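You operate a simulated robot arm through the tools that you are given. There is no shell and no other tool.

You are at the controls of a simulated robot arm. One attempt, no reset.

JOB
Unclip the blue ski's brake and size its binding to the card's SOLE number.
Fine: the clip goes on the dark cabinet; raise the side lever, slide toe and heel piece, press the lever flat. Set down upright: yellow clip.

It is judged by the outcome, as a careful person would: the job done as asked, and still so three seconds after it is handed in. It fails if anything else is knocked over, pushed out of place, dropped, spilled or broken.

ROBOT AND FRAMES
A 7-joint arm with a two-finger parallel gripper, fixed in place. Base frame: the origin is on the floor under the middle of its stand, x ahead of it, y to its left, z up. Lengths are in mm, angles in degrees, forces in N, time in s.
It reaches about 1372 mm from its shoulder. Its first joint turns from -149.0 to 149.0 degrees. Payload 3.43 kg.
Tool frame: the origin (TCP) lies between the finger pads and is the grasp point; the fingertips stand 30 mm ahead of it; z points along the fingers, y is the line along which they close. Largest opening 94 mm; finger width 28, thickness 10; the body of the gripper, 50 by 96 mm, starts 55 mm behind the TCP.
Orientation is told as [roll, pitch, yaw] about the base's x, y, z axes, in that order, counted from this pose: with the fingers straight down and closing along the base's y, the tool's x points along the base's -x, its y along +y and its z along -z.

CONTROLS
- The arm moves only by the tool move_arm. Its argument "commands" is a list of rows, each a list of 2 entries, a list of its own where there are three numbers: the shift along the tool's x, y, z in mm, then the turn, a rotation vector about the tool's x, y, z in degrees. In form: [[[dx, dy, dz], [ax, ay, az]], ...]. A call has 1 to 20 rows; each row is the pose to reach, as a shift and turn from the pose commanded when the call began, along the tool's axes at that moment. "jaw" is the gripper command, from -1 (shut) to 1 (fully open), values between in proportion, set as the call begins (left out, the last holds). A row lasts 0.2 s, in which the tool goes at most 50 mm and 8.6 degrees; a call with a longer step from one row to the next is refused whole, and so is a gripper value outside its range. Where a pose cannot be reached the arm comes as near as it can. A force on the tool above 90 N (or 10 N above the force at the start of the call, whichever is more), or a blocked arm, ends the call early, and 0.2 s more pass. The fingers move at their own pace (about 45 mm/s each) and stop on an object; they squeeze with about 31 N. The grip force told is the motor's: it shows also when the fingers shut on nothing. Time passes only in rows, and 0.2 s behind the last, so rows that repeat a pose let the fingers close. It gives the time, the measured TCP pose, the force on the tool (base axes), the opening and the grip force at its end, in the units of the frame above (readings bear some noise), with the torque about the TCP (base axes, N m) and any sound that the robot's microphone picked up.
- Cameras (640 x 400 px; columns grow to the right, rows downward): "scene" is fixed at [399.1, -637.1, 1428.1]; the picture's right is [0.15, -0.99, 0.00], its down [-0.86, -0.13, -0.50] and it looks along [0.49, 0.07, -0.87] (base axes); focal length 214 px, centre (320, 200). "wrist" rides on the gripper at [76, 14, -102] in the tool frame; the picture's right is [-0.18, 0.98, 0.00], its down [-0.75, -0.14, -0.64] and it looks along [-0.63, -0.12, 0.77] (tool axes); focal length 243 px, centre (320, 200). There is no depth. A picture from a camera that has moved, and an enlarged one, comes with that camera's place and axes in the base frame and with its lens. The place of the scene camera against the robot may be out by one fixed shift of up to 25 mm in any direction.
- capture(camera): a new picture of that camera. No time passes.
- close_up(camera, box): a new picture of the part [left, top, right, bottom] of that camera's present view, enlarged. No time passes.
- hand_in(): hands the job in; it is judged then, once.

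Places have to be worked out from the pictures, the camera data and where the tool is seen. Open the gripper and draw the arm clear of the work before you hand the job in, unless the task says otherwise.

The tools are called after "Request:" as name(argument=value, ...) on one line, values as JSON. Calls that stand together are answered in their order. move_arm: Moves the arm, as the interface text tells. Its arguments: {"type":"object","properties":{"commands":{"type":"array"},"jaw":{"type":"number"}},"required":["commands"]} The other tools are called the same way: capture (camera) takes a picture; close_up (camera, box) takes an enlarged picture of a part of a camera's view; hand_in () hands the job in.

At the start:

```text
time: 0.0
position: [977.9, -126.5, 1158.8]
ee_rot: [0.0, 0.0, 0.0]
ft_force: [0.0, -0.3, -0.7]
ft_torque: [0.03, 0.01, 0.0]
gripper_width: 94.0
finger_force: 0.2
```

scene: 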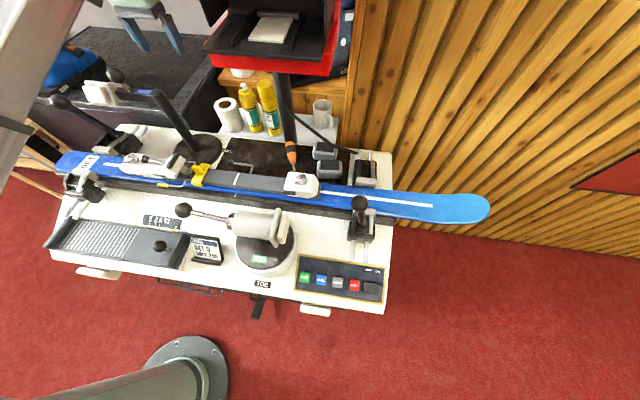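
wrist: 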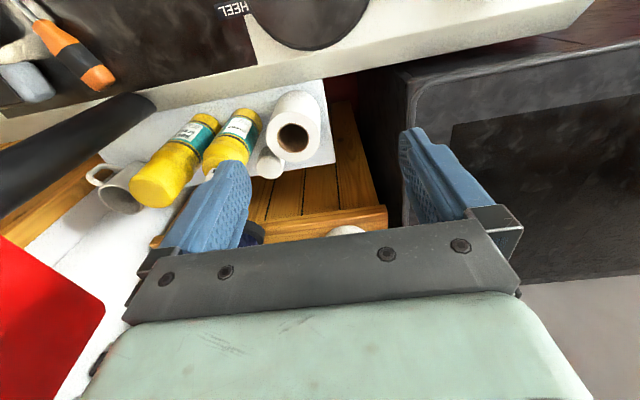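

I begin with enlarged views of the bench to understand the ski, binding, card, and cabinet.

Request:
close_up(camera="scene", box=[40, 120, 200, 220])

Request:
close_up(camera="scene", box=[180, 130, 340, 230])

Request:
close_up(camera="scene", box=[130, 200, 290, 300])

Request:
close_up(camera="scene", box=[280, 180, 400, 320])

Request:
close_up(camera="scene", box=[0, 0, 220, 140])

Request:
close_up(camera="scene", box=[200, 0, 360, 140])

```text
4.00 times, centred on (120, 170) of scene
camera zoom: at [399.1, -637.1, 1428.1], right [0.15, -0.99, 0.0], down [-0.86, -0.13, -0.5], along [0.49, 0.07, -0.87], focal length 858 px, centre (1120, 320)
```

zoom: 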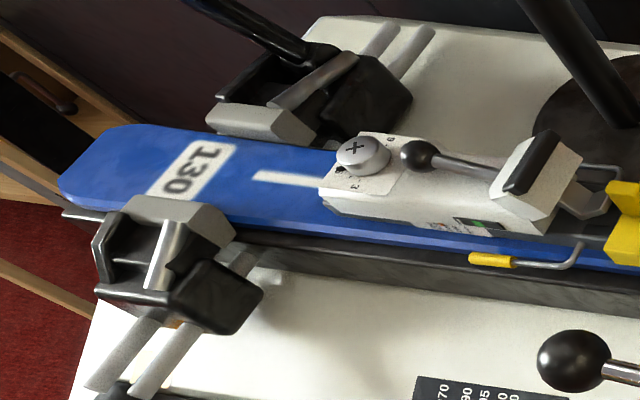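

```text
4.00 times, centred on (260, 180) of scene
camera zoom: at [399.1, -637.1, 1428.1], right [0.15, -0.99, 0.0], down [-0.86, -0.13, -0.5], along [0.49, 0.07, -0.87], focal length 858 px, centre (560, 280)
```

zoom: 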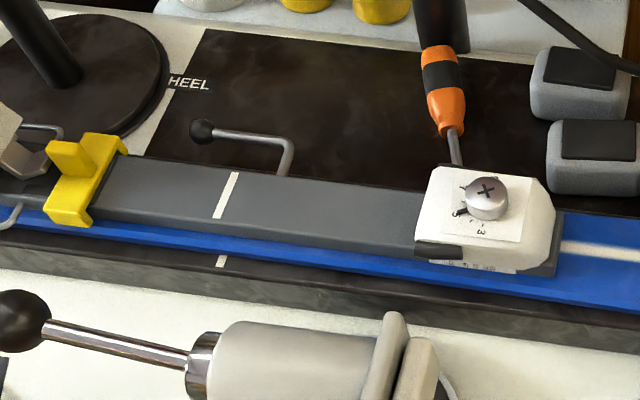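

```text
4.00 times, centred on (210, 250) of scene
camera zoom: at [399.1, -637.1, 1428.1], right [0.15, -0.99, 0.0], down [-0.86, -0.13, -0.5], along [0.49, 0.07, -0.87], focal length 858 px, centre (760, 0)
```

zoom: 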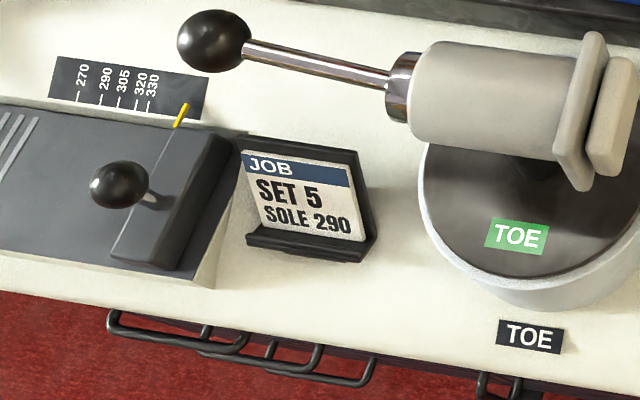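

```text
2.86 times, centred on (340, 250) of scene
camera zoom: at [399.1, -637.1, 1428.1], right [0.15, -0.99, 0.0], down [-0.86, -0.13, -0.5], along [0.49, 0.07, -0.87], focal length 613 px, centre (263, 57)
```

zoom: 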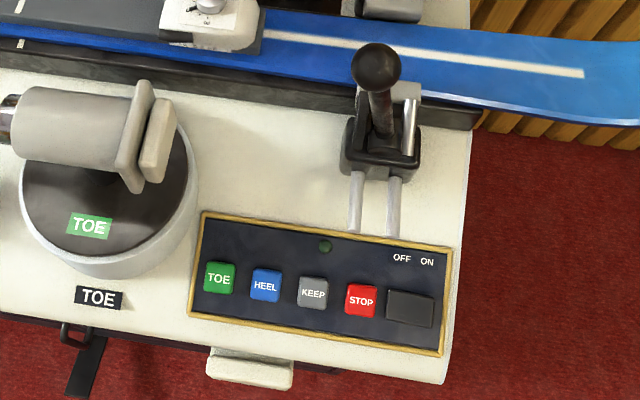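

```text
2.86 times, centred on (110, 70) of scene
camera zoom: at [399.1, -637.1, 1428.1], right [0.15, -0.99, 0.0], down [-0.86, -0.13, -0.5], along [0.49, 0.07, -0.87], focal length 613 px, centre (920, 571)
```

zoom: 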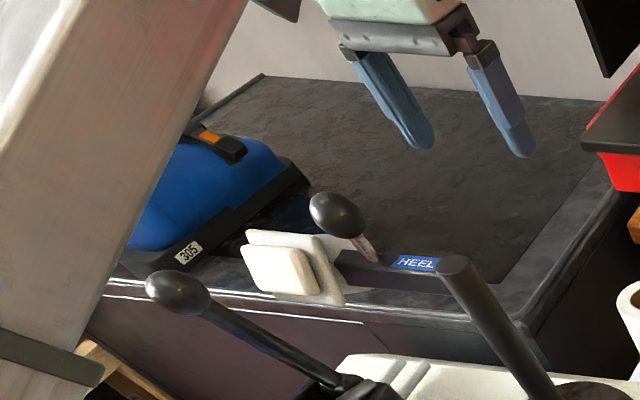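

```text
2.86 times, centred on (280, 70) of scene
camera zoom: at [399.1, -637.1, 1428.1], right [0.15, -0.99, 0.0], down [-0.86, -0.13, -0.5], along [0.49, 0.07, -0.87], focal length 613 px, centre (434, 571)
```

zoom: 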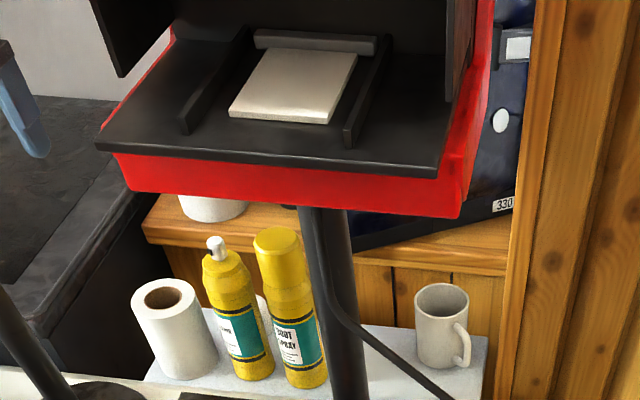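

The card reads SOLE 290. I'm estimating the bench top at z≈800 with the binding around x≈800, y −550…−100. I'll retract diagonally at the present height so the wrist camera can look at the binding.

Request:
move_arm(commands=[[[40, -25, 0], [0, 0, 0]], [[80, -50, 0], [0, 0, 0]], [[120, -75, 0], [0, 0, 0]], [[160, -100, 0], [0, 0, 0]], [[200, -125, 0], [0, 0, 0]], [[240, -150, 0], [0, 0, 0]], [[280, -175, 0], [0, 0, 0]], [[320, -200, 0], [0, 0, 0]], [[360, -223, 0], [0, 0, 0]]])

Request:
capture(camera="wrist")

Request:
capture(camera="scene")

```text
time: 1.2
position: [782.5, -253.0, 1156.0]
ee_rot: [-0.2, -0.9, -0.6]
ft_force: [7.4, -8.1, -15.4]
ft_torque: [0.69, -0.37, 0.48]
gripper_width: 93.8
finger_force: 0.1
stopped in row 6: the force on the tool passed its limit at 106 N (the readings are from after the stop); the commanded pose is now the measured one
```

```text
taken
camera wrist: at [704.4, -237.8, 1256.7], right [0.19, 0.98, 0.0], down [0.74, -0.15, 0.65], along [0.64, -0.13, -0.76], focal length 243 px, centre (320, 200)
```

wrist: 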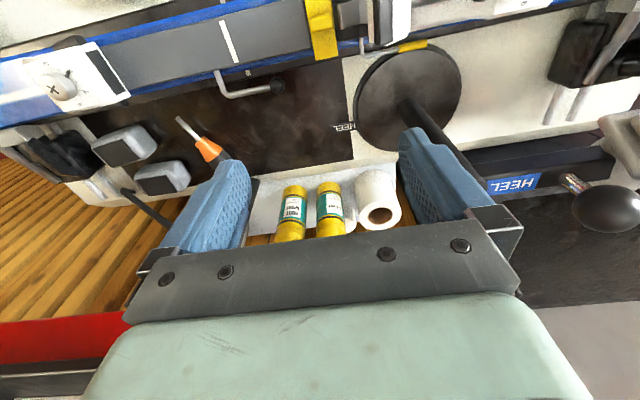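

```text
taken
```

scene: 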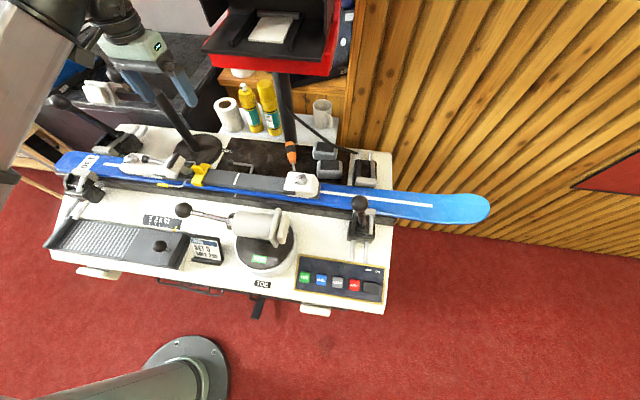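

The move halted at a force spike though nothing appears touched in the pictures; I'll let the arm settle for a moment and read the force.

Request:
move_arm(commands=[[[0, 0, 0], [0, 0, 0]], [[0, 0, 0], [0, 0, 0]]])

Request:
close_up(camera="wrist", box=[0, 0, 320, 200])

Request:
close_up(camera="scene", box=[0, 0, 220, 140])

```text
time: 1.8
position: [781.4, -251.3, 1155.7]
ee_rot: [-0.2, -0.9, -0.6]
ft_force: [11.0, -8.9, -24.8]
ft_torque: [0.57, -0.73, 0.52]
gripper_width: 94.0
finger_force: 0.1
```

```text
2.00 times, centred on (160, 100) of wrist
camera zoom: at [704.3, -237.7, 1256.7], right [0.19, 0.98, 0.0], down [0.74, -0.15, 0.65], along [0.64, -0.13, -0.76], focal length 485 px, centre (640, 400)
```

zoom: 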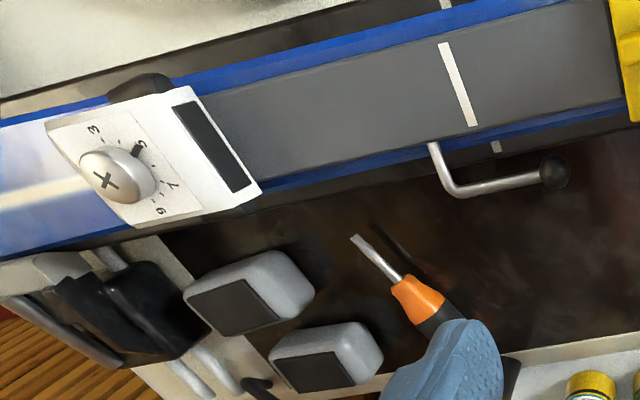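

```text
2.86 times, centred on (110, 70) of scene
camera zoom: at [399.1, -637.1, 1428.1], right [0.15, -0.99, 0.0], down [-0.86, -0.13, -0.5], along [0.49, 0.07, -0.87], focal length 613 px, centre (920, 571)
```

zoom: 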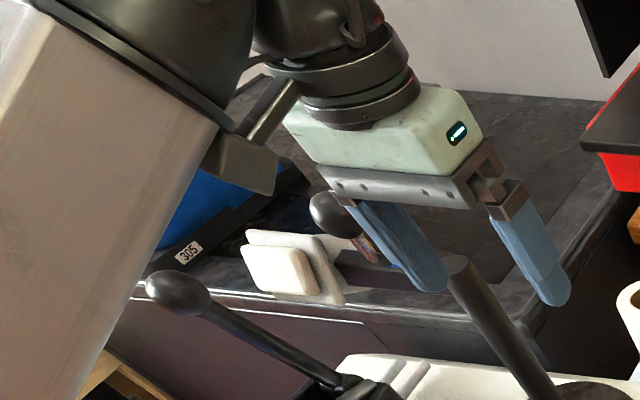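

A steady ~28 N remains, pushing the tool toward +x and −z, which suggests the gripper's camera bracket is against the arm's own forearm. I'll back off in +x and down slightly and check the force.

Request:
move_arm(commands=[[[-10, 0, 5], [0, 0, 0]], [[-20, 0, 10], [0, 0, 0]], [[-30, 0, 15], [0, 0, 0]], [[-40, 0, 20], [0, 0, 0]], [[-40, 0, 20], [0, 0, 0]]])

Request:
capture(camera="scene")

Request:
capture(camera="wrist")

```text
time: 3.0
position: [822.6, -252.7, 1135.8]
ee_rot: [-0.1, -0.8, -0.6]
ft_force: [0.1, -0.7, -0.9]
ft_torque: [-0.02, 0.02, -0.01]
gripper_width: 94.2
finger_force: 0.0
```

```text
taken
```

scene: 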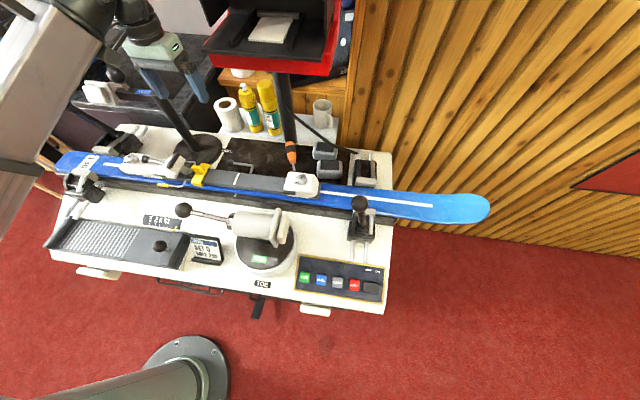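

```text
taken
camera wrist: at [745.0, -238.3, 1237.4], right [0.19, 0.98, 0.0], down [0.74, -0.15, 0.65], along [0.64, -0.13, -0.76], focal length 243 px, centre (320, 200)
```

wrist: 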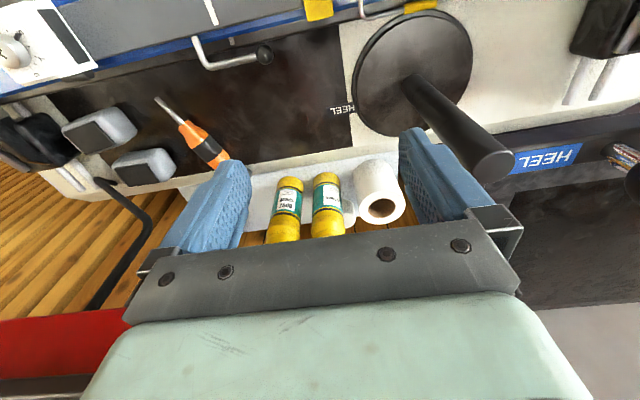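

The force is back to zero, so that was self-contact with the forearm. Rough triangulation puts the ski top near z≈910–920, centre x≈725, toe piece y≈−530, clip y≈−235, lever ball ≈(785, −300, 905). I go down first, then in toward the ski, slowly, for a good look.

Request:
move_arm(commands=[[[0, 0, 24], [0, 0, 0]], [[0, -10, 48], [0, 0, 0]], [[0, -20, 72], [0, 0, 0]], [[0, -40, 90], [0, 0, 0]], [[25, -60, 90], [0, 0, 0]], [[50, -80, 90], [0, 0, 0]], [[75, -90, 90], [0, 0, 0]], [[100, -100, 90], [0, 0, 0]], [[120, -100, 90], [0, 0, 0]]])

Request:
capture(camera="wrist")

Request:
capture(camera="scene")

```text
time: 5.0
position: [701.7, -351.5, 1043.9]
ee_rot: [-0.2, -0.8, -0.6]
ft_force: [0.0, 0.0, 0.5]
ft_torque: [0.02, 0.01, 0.0]
gripper_width: 93.8
finger_force: 0.1
```

```text
taken
camera wrist: at [624.2, -337.2, 1145.2], right [0.19, 0.98, 0.0], down [0.74, -0.15, 0.65], along [0.64, -0.13, -0.76], focal length 243 px, centre (320, 200)
```

wrist: 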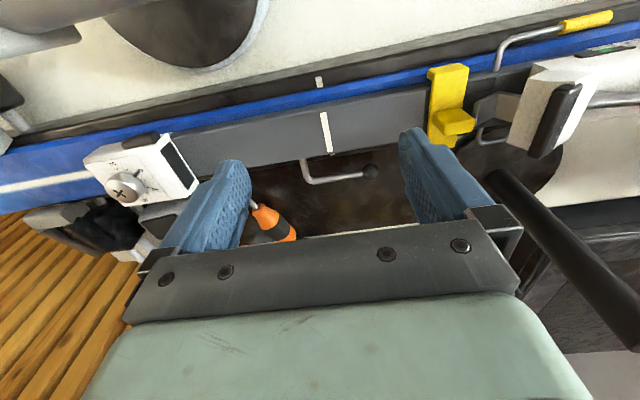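

```text
taken
```

scene: 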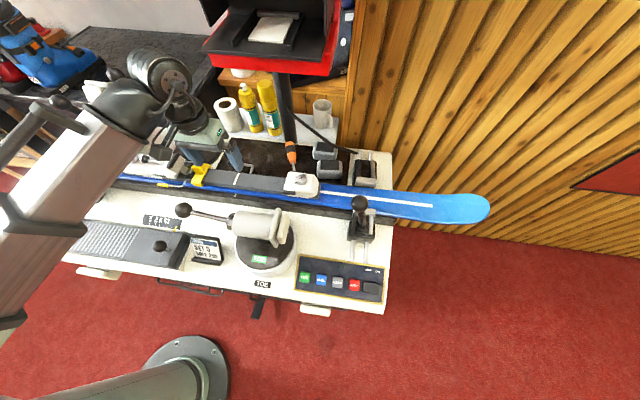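

Clear view and no contact. I'll zoom into the binding parts to find scales, pointers, lever and the clip.

Request:
close_up(camera="wrist", box=[60, 100, 220, 200])

Request:
close_up(camera="wrist", box=[260, 70, 420, 190])

Request:
close_up(camera="wrist", box=[400, 0, 640, 160])

Request:
close_up(camera="scene", box=[0, 0, 220, 140])

```text
4.00 times, centred on (140, 150) of wrist
camera zoom: at [624.2, -337.2, 1145.2], right [0.19, 0.98, 0.0], down [0.74, -0.15, 0.65], along [0.64, -0.13, -0.76], focal length 970 px, centre (1040, 400)
```

zoom: 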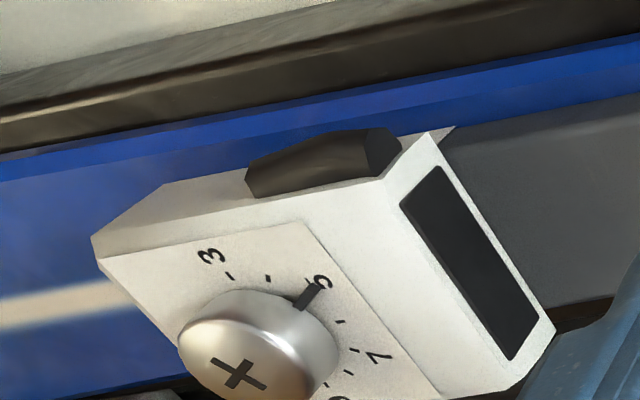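

```text
3.33 times, centred on (340, 130) of wrist
camera zoom: at [624.2, -337.2, 1145.2], right [0.19, 0.98, 0.0], down [0.74, -0.15, 0.65], along [0.64, -0.13, -0.76], focal length 809 px, centre (253, 433)
```

zoom: 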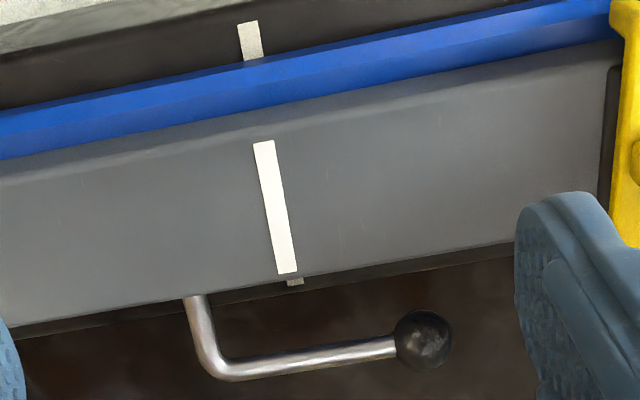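

```text
2.50 times, centred on (520, 80) of wrist
camera zoom: at [624.2, -337.2, 1145.2], right [0.19, 0.98, 0.0], down [0.74, -0.15, 0.65], along [0.64, -0.13, -0.76], focal length 606 px, centre (-180, 500)
```

zoom: 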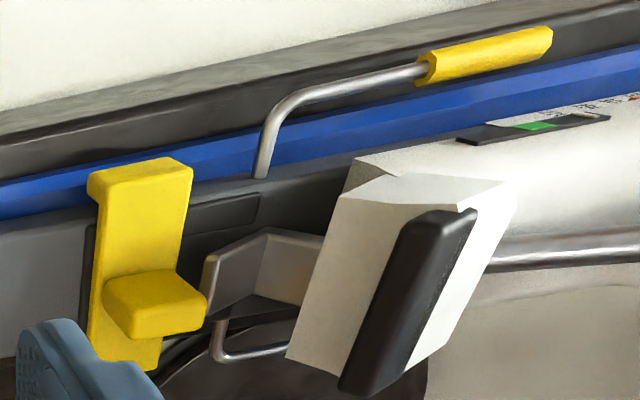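

```text
2.86 times, centred on (110, 70) of scene
camera zoom: at [399.1, -637.1, 1428.1], right [0.15, -0.99, 0.0], down [-0.86, -0.13, -0.5], along [0.49, 0.07, -0.87], focal length 613 px, centre (920, 571)
```

zoom: 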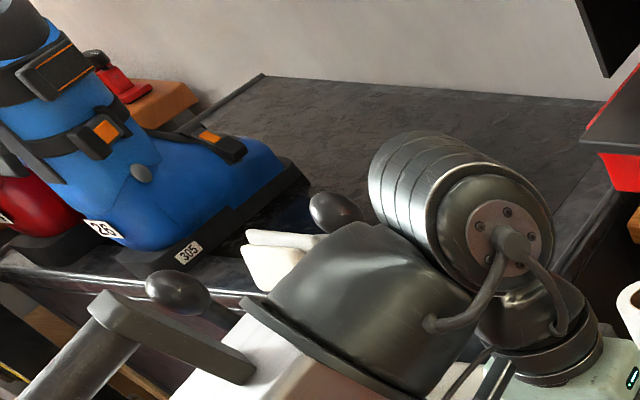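

The toe piece shows text on its near (−x) side wall; I'll zoom the scene camera there to read the sole scales.

Request:
close_up(camera="scene", box=[280, 170, 328, 200])

Request:
close_up(camera="wrist", box=[560, 0, 640, 50])

Request:
close_up(camera="scene", box=[110, 140, 206, 200])

```text
13.33 times, centred on (304, 185) of scene
camera zoom: at [399.1, -637.1, 1428.1], right [0.15, -0.99, 0.0], down [-0.86, -0.13, -0.5], along [0.49, 0.07, -0.87], focal length 2860 px, centre (533, 400)
```

zoom: 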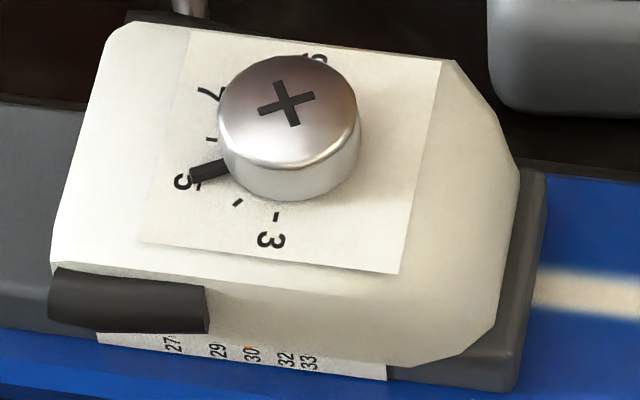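

```text
8.00 times, centred on (600, 25) of wrist
camera zoom: at [624.2, -337.2, 1145.2], right [0.19, 0.98, 0.0], down [0.74, -0.15, 0.65], along [0.64, -0.13, -0.76], focal length 1941 px, centre (-1920, 1600)
```

zoom: 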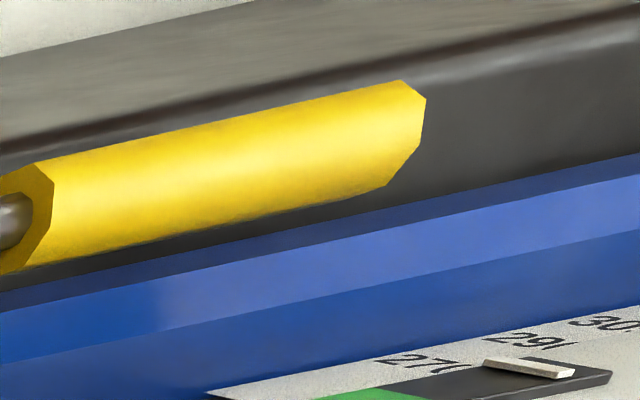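

```text
6.67 times, centred on (158, 170) of scene
camera zoom: at [399.1, -637.1, 1428.1], right [0.15, -0.99, 0.0], down [-0.86, -0.13, -0.5], along [0.49, 0.07, -0.87], focal length 1430 px, centre (1400, 400)
```

zoom: 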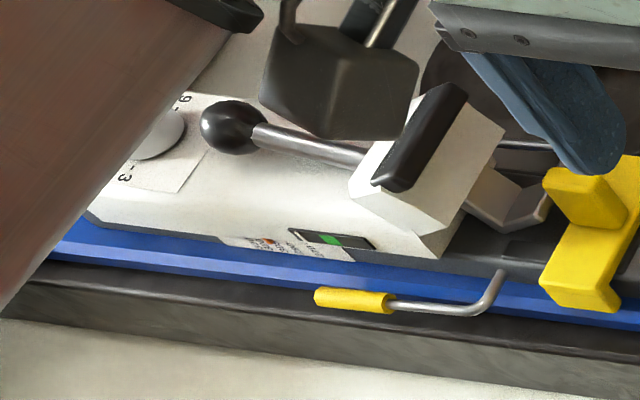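

Scales are 270/290/305/320/330 strips along the −x side under each housing. I'll zoom further with the scene camera to identify pointers.

Request:
close_up(camera="scene", box=[282, 187, 314, 200])

Request:
close_up(camera="scene", box=[136, 168, 172, 184])

Request:
close_up(camera="wrist", box=[600, 20, 640, 45])

```text
16.00 times, centred on (298, 194) of scene
camera zoom: at [399.1, -637.1, 1428.1], right [0.15, -0.99, 0.0], down [-0.86, -0.13, -0.5], along [0.49, 0.07, -0.87], focal length 3432 px, centre (672, 304)
```

zoom: 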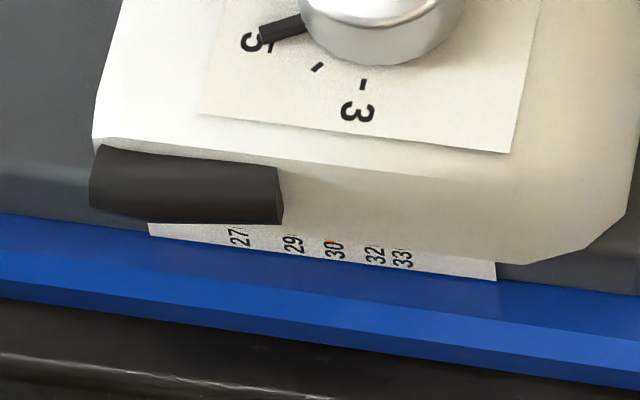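

```text
16.00 times, centred on (154, 176) of scene
camera zoom: at [399.1, -637.1, 1428.1], right [0.15, -0.99, 0.0], down [-0.86, -0.13, -0.5], along [0.49, 0.07, -0.87], focal length 3432 px, centre (2976, 584)
```

zoom: 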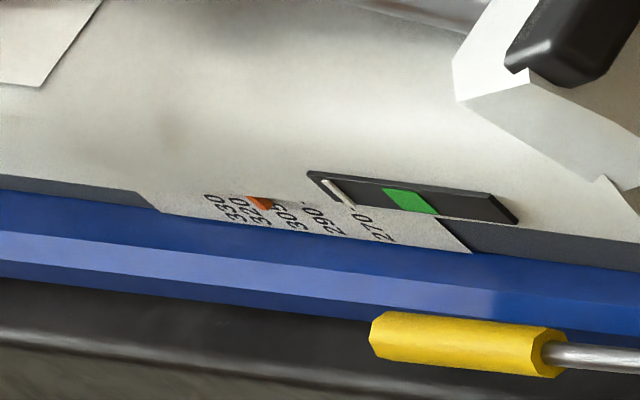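

```text
16.00 times, centred on (620, 32) of wrist
camera zoom: at [624.2, -337.2, 1145.2], right [0.19, 0.98, 0.0], down [0.74, -0.15, 0.65], along [0.64, -0.13, -0.76], focal length 3882 px, centre (-4480, 2880)
```

zoom: 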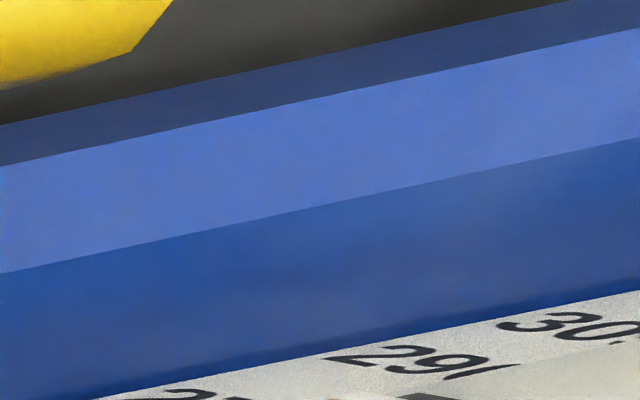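

Both housings carry an orange pointer: toe reads about 305, heel about 315–320; both must come to 290 (≈7.5 mm toward the centre for toe, ≈14 mm for heel). Now I zoom on the clip and its tab from both cameras.

Request:
close_up(camera="scene", box=[180, 150, 228, 195])

Request:
close_up(camera="wrist", box=[410, 50, 506, 170])

```text
8.89 times, centred on (204, 172) of scene
camera zoom: at [399.1, -637.1, 1428.1], right [0.15, -0.99, 0.0], down [-0.86, -0.13, -0.5], along [0.49, 0.07, -0.87], focal length 1906 px, centre (1351, 444)
```

zoom: 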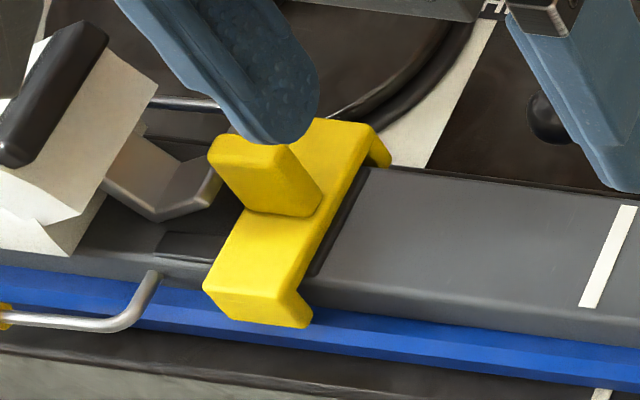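

```text
3.33 times, centred on (458, 110) of wrist
camera zoom: at [624.2, -337.2, 1145.2], right [0.19, 0.98, 0.0], down [0.74, -0.15, 0.65], along [0.64, -0.13, -0.76], focal length 809 px, centre (-140, 500)
```

zoom: 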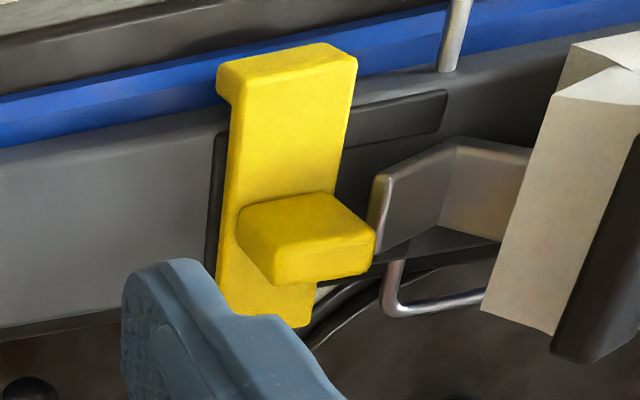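

Clip: a U-shaped yellow strap over the plate with an upright tab, thin along x and wide along y, so I'll grip the tab with the fingers closing along x. I'll turn the gripper to yaw +90° in place (clear air at z≈1044).

Request:
move_arm(commands=[[[0, 0, 0], [0, 0, -8.2]], [[0, 0, 0], [0, 0, -16.4]], [[0, 0, 0], [0, 0, -24.6]], [[0, 0, 0], [0, 0, -32.8]], [[0, 0, 0], [0, 0, -41]], [[0, 0, 0], [0, 0, -49.2]], [[0, 0, 0], [0, 0, -57.4]], [[0, 0, 0], [0, 0, -65.6]], [[0, 0, 0], [0, 0, -73.8]], [[0, 0, 0], [0, 0, -82]], [[0, 0, 0], [0, 0, -90]], [[0, 0, 0], [0, 0, -90]]])

Request:
capture(camera="wrist")

Request:
capture(camera="scene")

```text
time: 7.6
position: [702.8, -351.3, 1045.9]
ee_rot: [-0.8, 0.0, 89.6]
ft_force: [-0.3, -0.5, -0.1]
ft_torque: [-0.01, 0.0, 0.02]
gripper_width: 94.0
finger_force: 0.0
```

```text
taken
camera wrist: at [685.9, -428.2, 1147.5], right [-0.98, 0.19, -0.01], down [0.14, 0.75, 0.64], along [0.13, 0.63, -0.77], focal length 243 px, centre (320, 200)
```

wrist: 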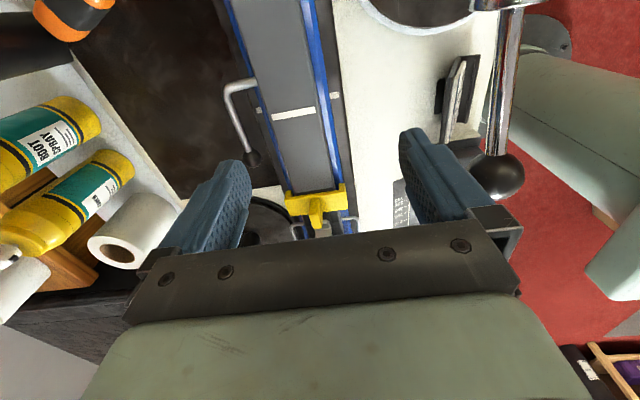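

```text
taken
```

scene: 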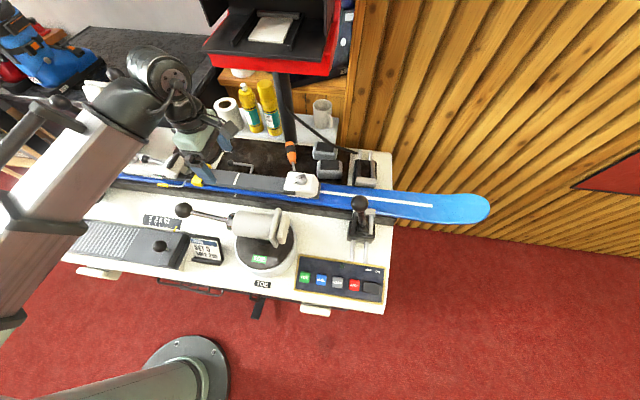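

Yaw is now ~90° with no contact. I zoom on the lever and the clip in this view to triangulate against the earlier one.

Request:
close_up(camera="wrist", box=[210, 60, 370, 160])

Request:
close_up(camera="wrist", box=[265, 170, 365, 245])

Request:
close_up(camera="wrist", box=[350, 0, 560, 230])

```text
4.00 times, centred on (290, 110) of wrist
camera zoom: at [685.9, -428.2, 1147.5], right [-0.98, 0.19, -0.01], down [0.14, 0.75, 0.64], along [0.13, 0.63, -0.77], focal length 970 px, centre (440, 560)
```

zoom: 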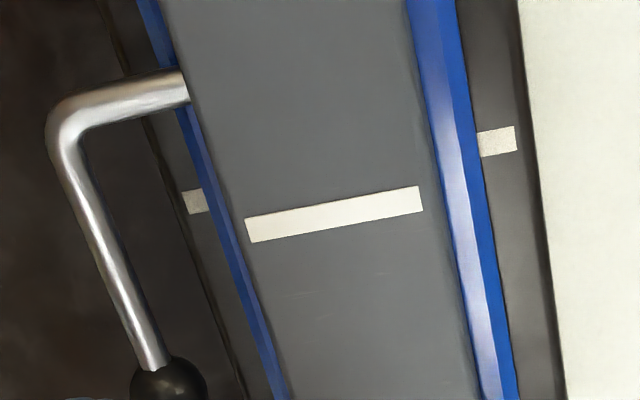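

```text
5.33 times, centred on (315, 208) of wrist
camera zoom: at [685.9, -428.2, 1147.5], right [-0.98, 0.19, -0.01], down [0.14, 0.75, 0.64], along [0.13, 0.63, -0.77], focal length 1294 px, centre (347, 160)
```

zoom: 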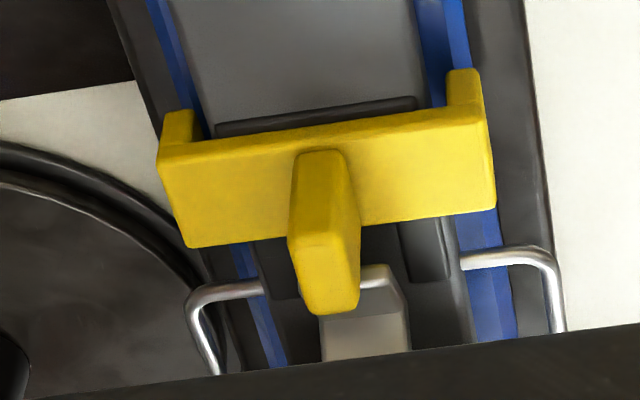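

```text
1.74 times, centred on (455, 115) of wrist
camera zoom: at [685.9, -428.2, 1147.5], right [-0.98, 0.19, -0.01], down [0.14, 0.75, 0.64], along [0.13, 0.63, -0.77], focal length 422 px, centre (85, 348)
```

zoom: 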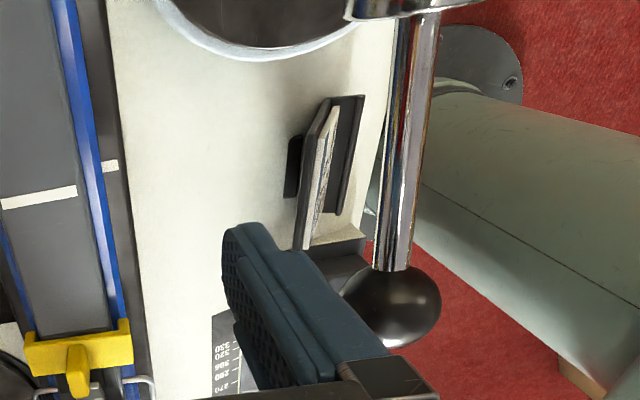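

Triangulation gives: plate top z≈923.5, ski centre x≈729, mid-line y=−351; lever pivot ≈(756, −382, 918), ball ≈(785, −311, 921); clip tab x 720–734, y −252…−230, top z≈957, strap top ≈930. I'll hover above the tab with the jaw at ~40 mm, and correct the small tilt.

Request:
move_arm(commands=[[[-25, -6, 0], [-0.3, 0, -0.1]], [[-50, -12, 0], [-0.6, 0, -0.3]], [[-75, -18, 0], [-0.8, 0, -0.4]], [[-95, -22, 10], [-0.8, 0, -0.4]], [[-105, -24.7, 30], [-0.8, 0, -0.4]], [[-105, -24.7, 45], [-0.8, 0, -0.4]], [[-105, -24.7, 45], [-0.8, 0, -0.4]]], jaw=-0.1)

Request:
capture(camera="wrist")

Request:
close_up(camera="scene", box=[100, 60, 260, 200])

```text
time: 9.2
position: [727.6, -245.3, 1000.6]
ee_rot: [0.0, 0.1, 89.8]
ft_force: [-0.8, 0.3, 0.4]
ft_torque: [0.02, 0.0, -0.01]
gripper_width: 42.2
finger_force: 0.1
```

```text
taken
camera wrist: at [713.9, -322.6, 1103.1], right [-0.98, 0.19, 0.0], down [0.14, 0.75, 0.64], along [0.12, 0.63, -0.77], focal length 243 px, centre (320, 200)
```

wrist: 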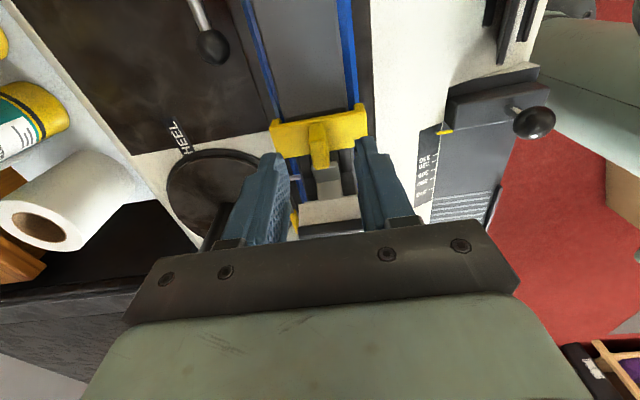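

```text
2.86 times, centred on (180, 130) of scene
camera zoom: at [399.1, -637.1, 1428.1], right [0.15, -0.99, 0.0], down [-0.86, -0.13, -0.5], along [0.49, 0.07, -0.87], focal length 613 px, centre (720, 400)
```

zoom: 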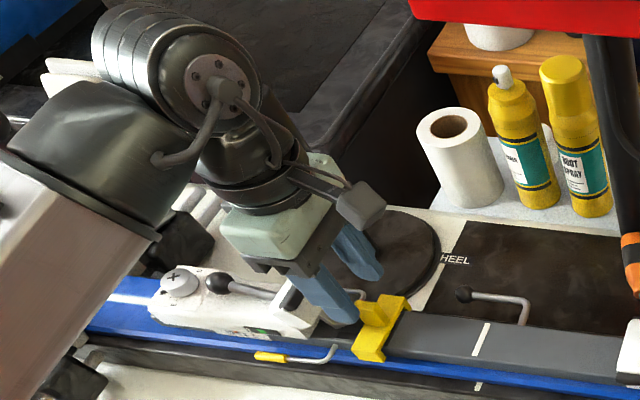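

Hovering over the tab. I zoom in to verify alignment before descending.

Request:
close_up(camera="wrist", box=[240, 90, 400, 230])

```text
2.86 times, centred on (320, 160) of wrist
camera zoom: at [713.9, -322.6, 1103.1], right [-0.98, 0.19, 0.0], down [0.14, 0.75, 0.64], along [0.12, 0.63, -0.77], focal length 693 px, centre (320, 314)
```

zoom: 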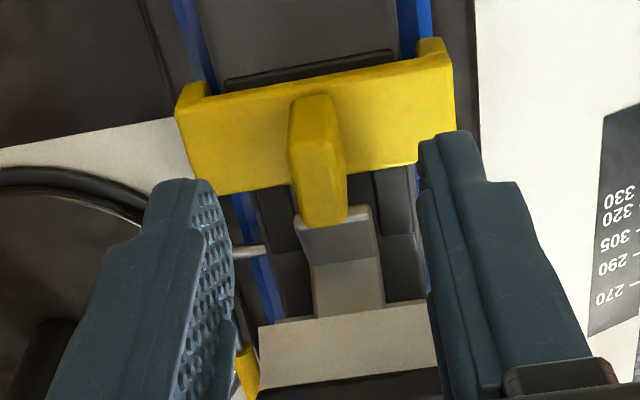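

The tab is centred between the fingers. I descend to TCP z≈962.5 (tips ~2–3 mm above the strap).

Request:
move_arm(commands=[[[0, 0, 10], [0, 0, 0]], [[0, 0, 20], [0, 0, 0]], [[0, 0, 28], [0, 0, 0]], [[0, 0, 34], [0, 0, 0]], [[0, 0, 38], [0, 0, 0]], [[0, 0, 38], [0, 0, 0]]])

Request:
close_up(camera="wrist", box=[240, 90, 400, 230])

Request:
close_up(camera="scene", box=[150, 140, 230, 190])

```text
time: 10.6
position: [728.1, -246.0, 962.7]
ee_rot: [0.0, 0.1, 89.7]
ft_force: [0.4, 0.0, -0.2]
ft_torque: [0.02, -0.03, 0.0]
gripper_width: 42.1
finger_force: 0.0
```

```text
2.86 times, centred on (320, 160) of wrist
camera zoom: at [713.7, -323.3, 1064.5], right [-0.98, 0.19, 0.0], down [0.14, 0.75, 0.64], along [0.12, 0.63, -0.77], focal length 693 px, centre (320, 314)
```

zoom: 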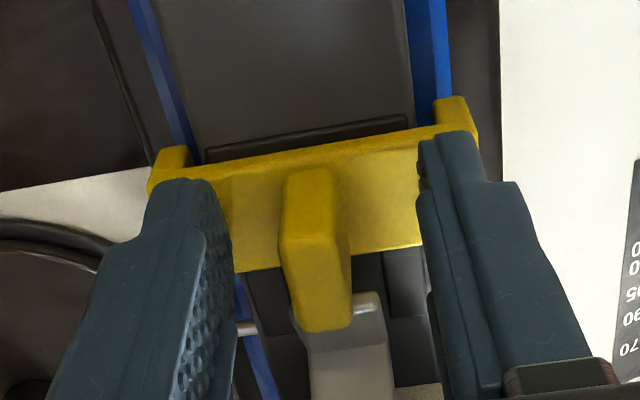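

```text
8.00 times, centred on (190, 165) of scene
camera zoom: at [399.1, -637.1, 1428.1], right [0.15, -0.99, 0.0], down [-0.86, -0.13, -0.5], along [0.49, 0.07, -0.87], focal length 1716 px, centre (1360, 480)
```

zoom: 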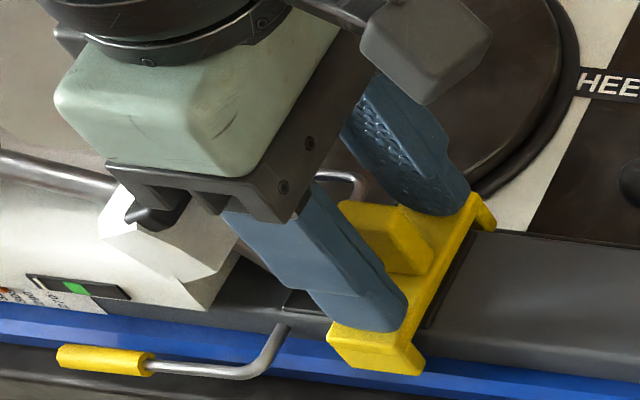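

No contact and the tab is between the pads. Closing the gripper on it.

Request:
move_arm(commands=[[[0, 0, 0], [0, 0, 0]], [[0, 0, 0], [0, 0, 0]], [[0, 0, 0], [0, 0, 0]], [[0, 0, 0], [0, 0, 0]], [[0, 0, 0], [0, 0, 0]]], jaw=-1)

Request:
close_up(camera="wrist", box=[240, 90, 400, 230])

```text
time: 11.8
position: [729.0, -245.3, 962.4]
ee_rot: [-0.2, 0.2, 89.8]
ft_force: [19.5, -1.4, 10.8]
ft_torque: [0.04, -0.39, -0.06]
gripper_width: 11.0
finger_force: 30.8
```

```text
2.86 times, centred on (320, 160) of wrist
camera zoom: at [714.9, -323.3, 1064.7], right [-0.98, 0.19, 0.0], down [0.14, 0.75, 0.64], along [0.12, 0.63, -0.77], focal length 693 px, centre (320, 314)
```

zoom: 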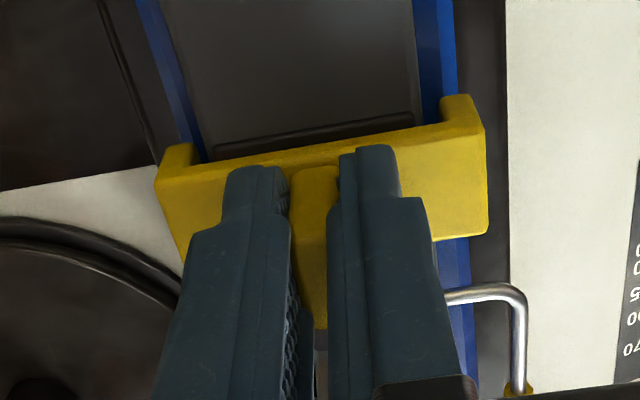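

Tab is held (11 mm). I'll shift ~1.5 mm in +x to relieve the side load, then pull straight up gently.

Request:
move_arm(commands=[[[0, -1.5, 0], [0, 0, 0]], [[0, -1.5, -2], [0, 0, 0]], [[0, -1.5, -4], [0, 0, 0]], [[0, -1.5, -6], [0, 0, 0]], [[0, -1.5, -8], [0, 0, 0]], [[0, -1.5, -10], [0, 0, 0]]])

Request:
close_up(camera="wrist", box=[240, 90, 400, 230])

Request:
close_up(camera="scene", box=[150, 140, 230, 190])

```text
time: 13.2
position: [728.3, -246.8, 971.8]
ee_rot: [0.1, 0.1, 89.9]
ft_force: [0.3, 0.2, 0.0]
ft_torque: [0.01, 0.0, 0.01]
gripper_width: 10.8
finger_force: 31.7
```

```text
2.86 times, centred on (320, 160) of wrist
camera zoom: at [715.3, -323.6, 1073.8], right [-0.98, 0.19, 0.0], down [0.14, 0.75, 0.64], along [0.12, 0.63, -0.77], focal length 693 px, centre (320, 314)
```

zoom: 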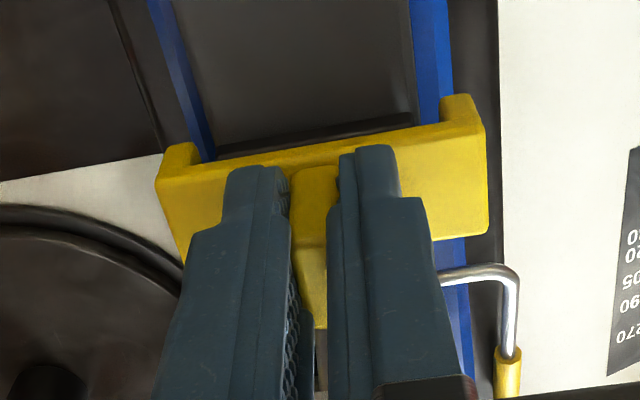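

```text
8.00 times, centred on (190, 165) of scene
camera zoom: at [399.1, -637.1, 1428.1], right [0.15, -0.99, 0.0], down [-0.86, -0.13, -0.5], along [0.49, 0.07, -0.87], focal length 1716 px, centre (1360, 480)
```

zoom: 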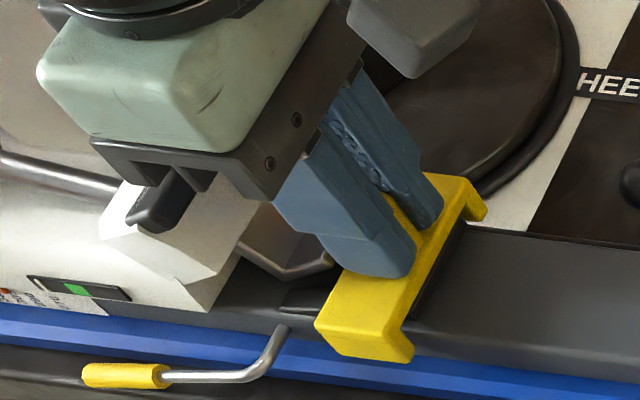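

The clip came free cleanly (zero force, brake released). I lift it and carry it out via the initial high pose region, keeping it well above the HEEL stand (post ≈(890,−100) top ~1058, knob ≈(885,−30) top ~1124).

Request:
move_arm(commands=[[[0, 0, -22], [0, 0, 0]], [[0, 0, -44], [0, 0, 0]], [[0, 0, -66], [0, 0, 0]], [[0, 0, -88], [0, 0, 0]], [[-10, -25, -105], [0, 0, 0]], [[-20, -50, -122], [0, 0, 0]], [[-32, -75, -138], [0, 0, 0]], [[-44, -100, -152], [0, 0, 0]], [[-56, -125, -165], [0, 0, 0]], [[-56, -125, -165], [0, 0, 0]]])

Request:
capture(camera="wrist")

Request:
capture(camera="scene")

```text
time: 15.4
position: [852.8, -190.8, 1136.5]
ee_rot: [0.0, 0.2, 89.8]
ft_force: [0.5, 0.8, -0.3]
ft_torque: [0.03, -0.01, -0.03]
gripper_width: 10.7
finger_force: 30.9
```

```text
taken
camera wrist: at [839.3, -268.0, 1239.1], right [-0.98, 0.19, 0.0], down [0.14, 0.75, 0.64], along [0.12, 0.63, -0.77], focal length 243 px, centre (320, 200)
```

wrist: 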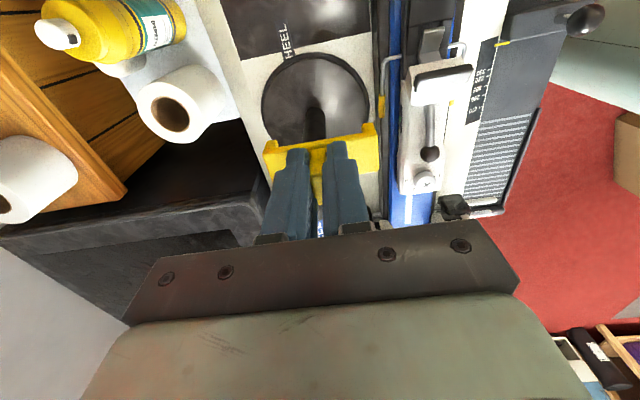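

```text
taken
```

scene: 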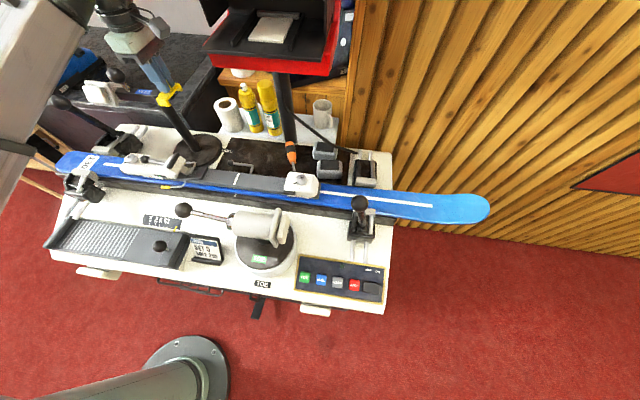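

Clip is firmly held. I continue to the start pose region and then swing around the base at constant radius and height (z≈1160) toward the cabinet's far-left area.

Request:
move_arm(commands=[[[-16, -31, -6], [0, 0, 0]], [[-32, -62, -12], [0, 0, 0]], [[-49, -94, -18], [0, 0, 0]], [[-65, -125, -23], [0, 0, 0]], [[-100, -128, -23], [0, 0, 0]], [[-135, -130, -23], [0, 0, 0]], [[-170, -131, -23], [0, 0, 0]], [[-205, -131, -23], [0, 0, 0]], [[-240, -130, -23], [0, 0, 0]], [[-275, -127, -23], [0, 0, 0]], [[-310, -124, -23], [0, 0, 0]], [[-310, -124, -23], [0, 0, 0]]])

Request:
capture(camera="wrist")

Request:
capture(camera="scene")

```text
time: 18.0
position: [980.8, 119.1, 1158.3]
ee_rot: [0.0, 0.1, 89.8]
ft_force: [-0.6, -0.2, 0.5]
ft_torque: [-0.04, 0.03, -0.03]
gripper_width: 10.8
finger_force: 31.2
```

```text
taken
camera wrist: at [965.8, 42.5, 1260.3], right [-0.98, 0.19, 0.0], down [0.14, 0.75, 0.64], along [0.12, 0.63, -0.77], focal length 243 px, centre (320, 200)
```

wrist: 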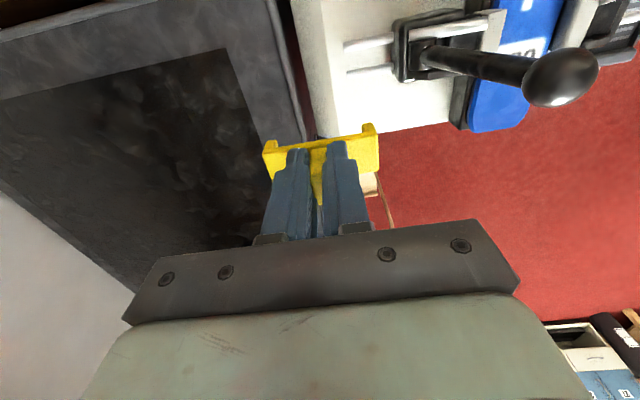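

```text
taken
```

scene: 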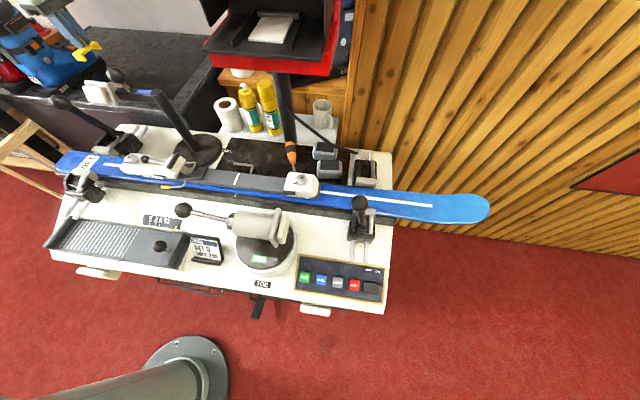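

Vise lever ball triangulates to (799, 119, 1063), HEEL parts lie at y<100, cabinet front edge x≈1020, top z≈865–875. I'll swing to azimuth ~17.5° to keep the forearm clear of these, then extend over the cabinet to about (1087, 343, 1000).

Request:
move_arm(commands=[[[-36, 5, 0], [0, 0, 0]], [[-72, 12, 0], [0, 0, 0]], [[-108, 20, 0], [0, 0, 0]], [[-144, 28, 0], [0, 0, 0]], [[-179, 37, 0], [0, 0, 0]], [[-187, 12, 26], [0, 0, 0]], [[-194, -12, 52], [0, 0, 0]], [[-202, -36, 78], [0, 0, 0]], [[-209, -60, 104], [0, 0, 0]], [[-217, -84, 130], [0, 0, 0]], [[-224, -106, 155], [0, 0, 0]], [[-224, -106, 155], [0, 0, 0]]])

Request:
capture(camera="wrist")

Request:
capture(camera="scene")

```text
time: 20.6
position: [1086.9, 342.2, 1004.1]
ee_rot: [0.0, 0.2, 89.8]
ft_force: [1.0, 0.4, 0.1]
ft_torque: [0.0, 0.02, -0.02]
gripper_width: 11.0
finger_force: 31.3
```

```text
taken
camera wrist: at [1071.6, 265.1, 1106.5], right [-0.98, 0.19, 0.0], down [0.14, 0.75, 0.64], along [0.12, 0.63, -0.77], focal length 243 px, centre (320, 200)
```

wrist: 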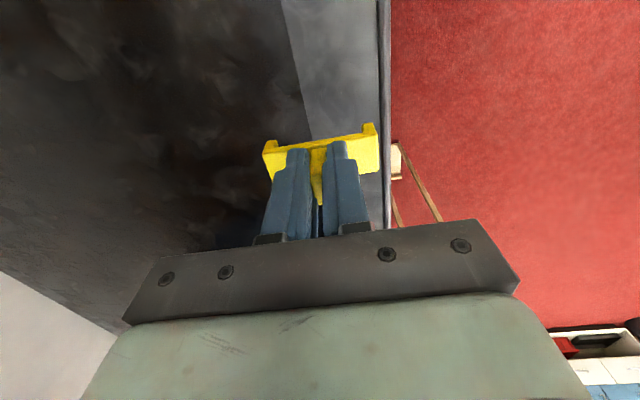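

```text
taken
```

scene: 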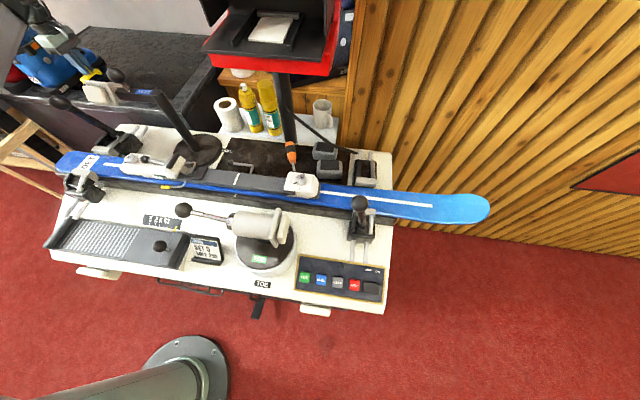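

The arm is clear of everything. I see a border/mat transition on the cabinet top near x≈1100; I'll zoom in to see whether there is a step.

Request:
close_up(camera="wrist", box=[220, 0, 420, 200])

Request:
close_up(camera="scene", box=[40, 30, 220, 130])

Request:
close_up(camera="scene", box=[0, 0, 120, 110])

```text
2.00 times, centred on (320, 100) of wrist
camera zoom: at [1071.6, 265.1, 1106.5], right [-0.98, 0.19, 0.0], down [0.14, 0.75, 0.64], along [0.12, 0.63, -0.77], focal length 485 px, centre (320, 400)
```

zoom: 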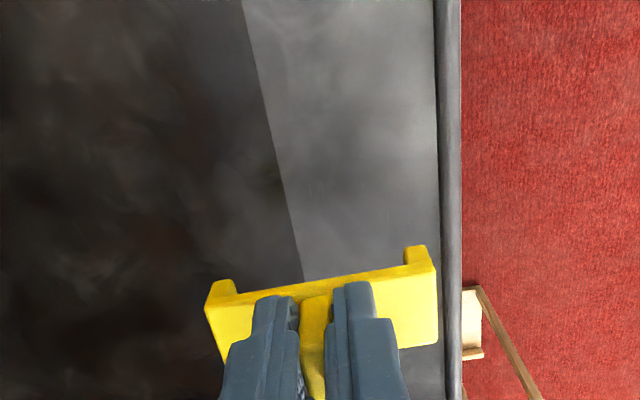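

```text
3.56 times, centred on (130, 80) of scene
camera zoom: at [399.1, -637.1, 1428.1], right [0.15, -0.99, 0.0], down [-0.86, -0.13, -0.5], along [0.49, 0.07, -0.87], focal length 763 px, centre (996, 627)
```

zoom: 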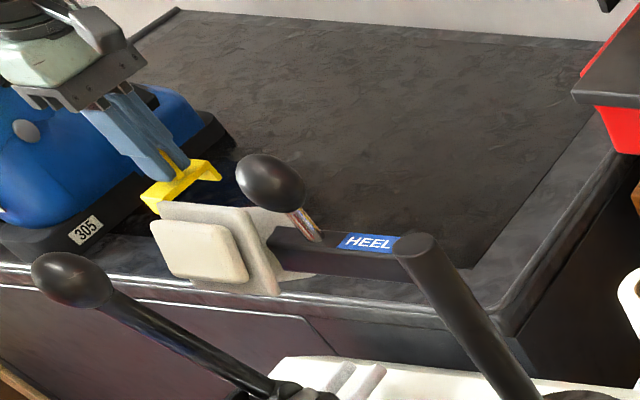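

```text
3.64 times, centred on (60, 55) of scene
camera zoom: at [399.1, -637.1, 1428.1], right [0.15, -0.99, 0.0], down [-0.86, -0.13, -0.5], along [0.49, 0.07, -0.87], focal length 780 px, centre (1266, 727)
```

zoom: 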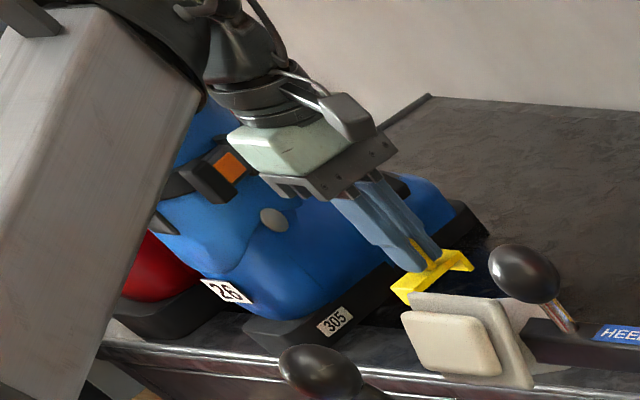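

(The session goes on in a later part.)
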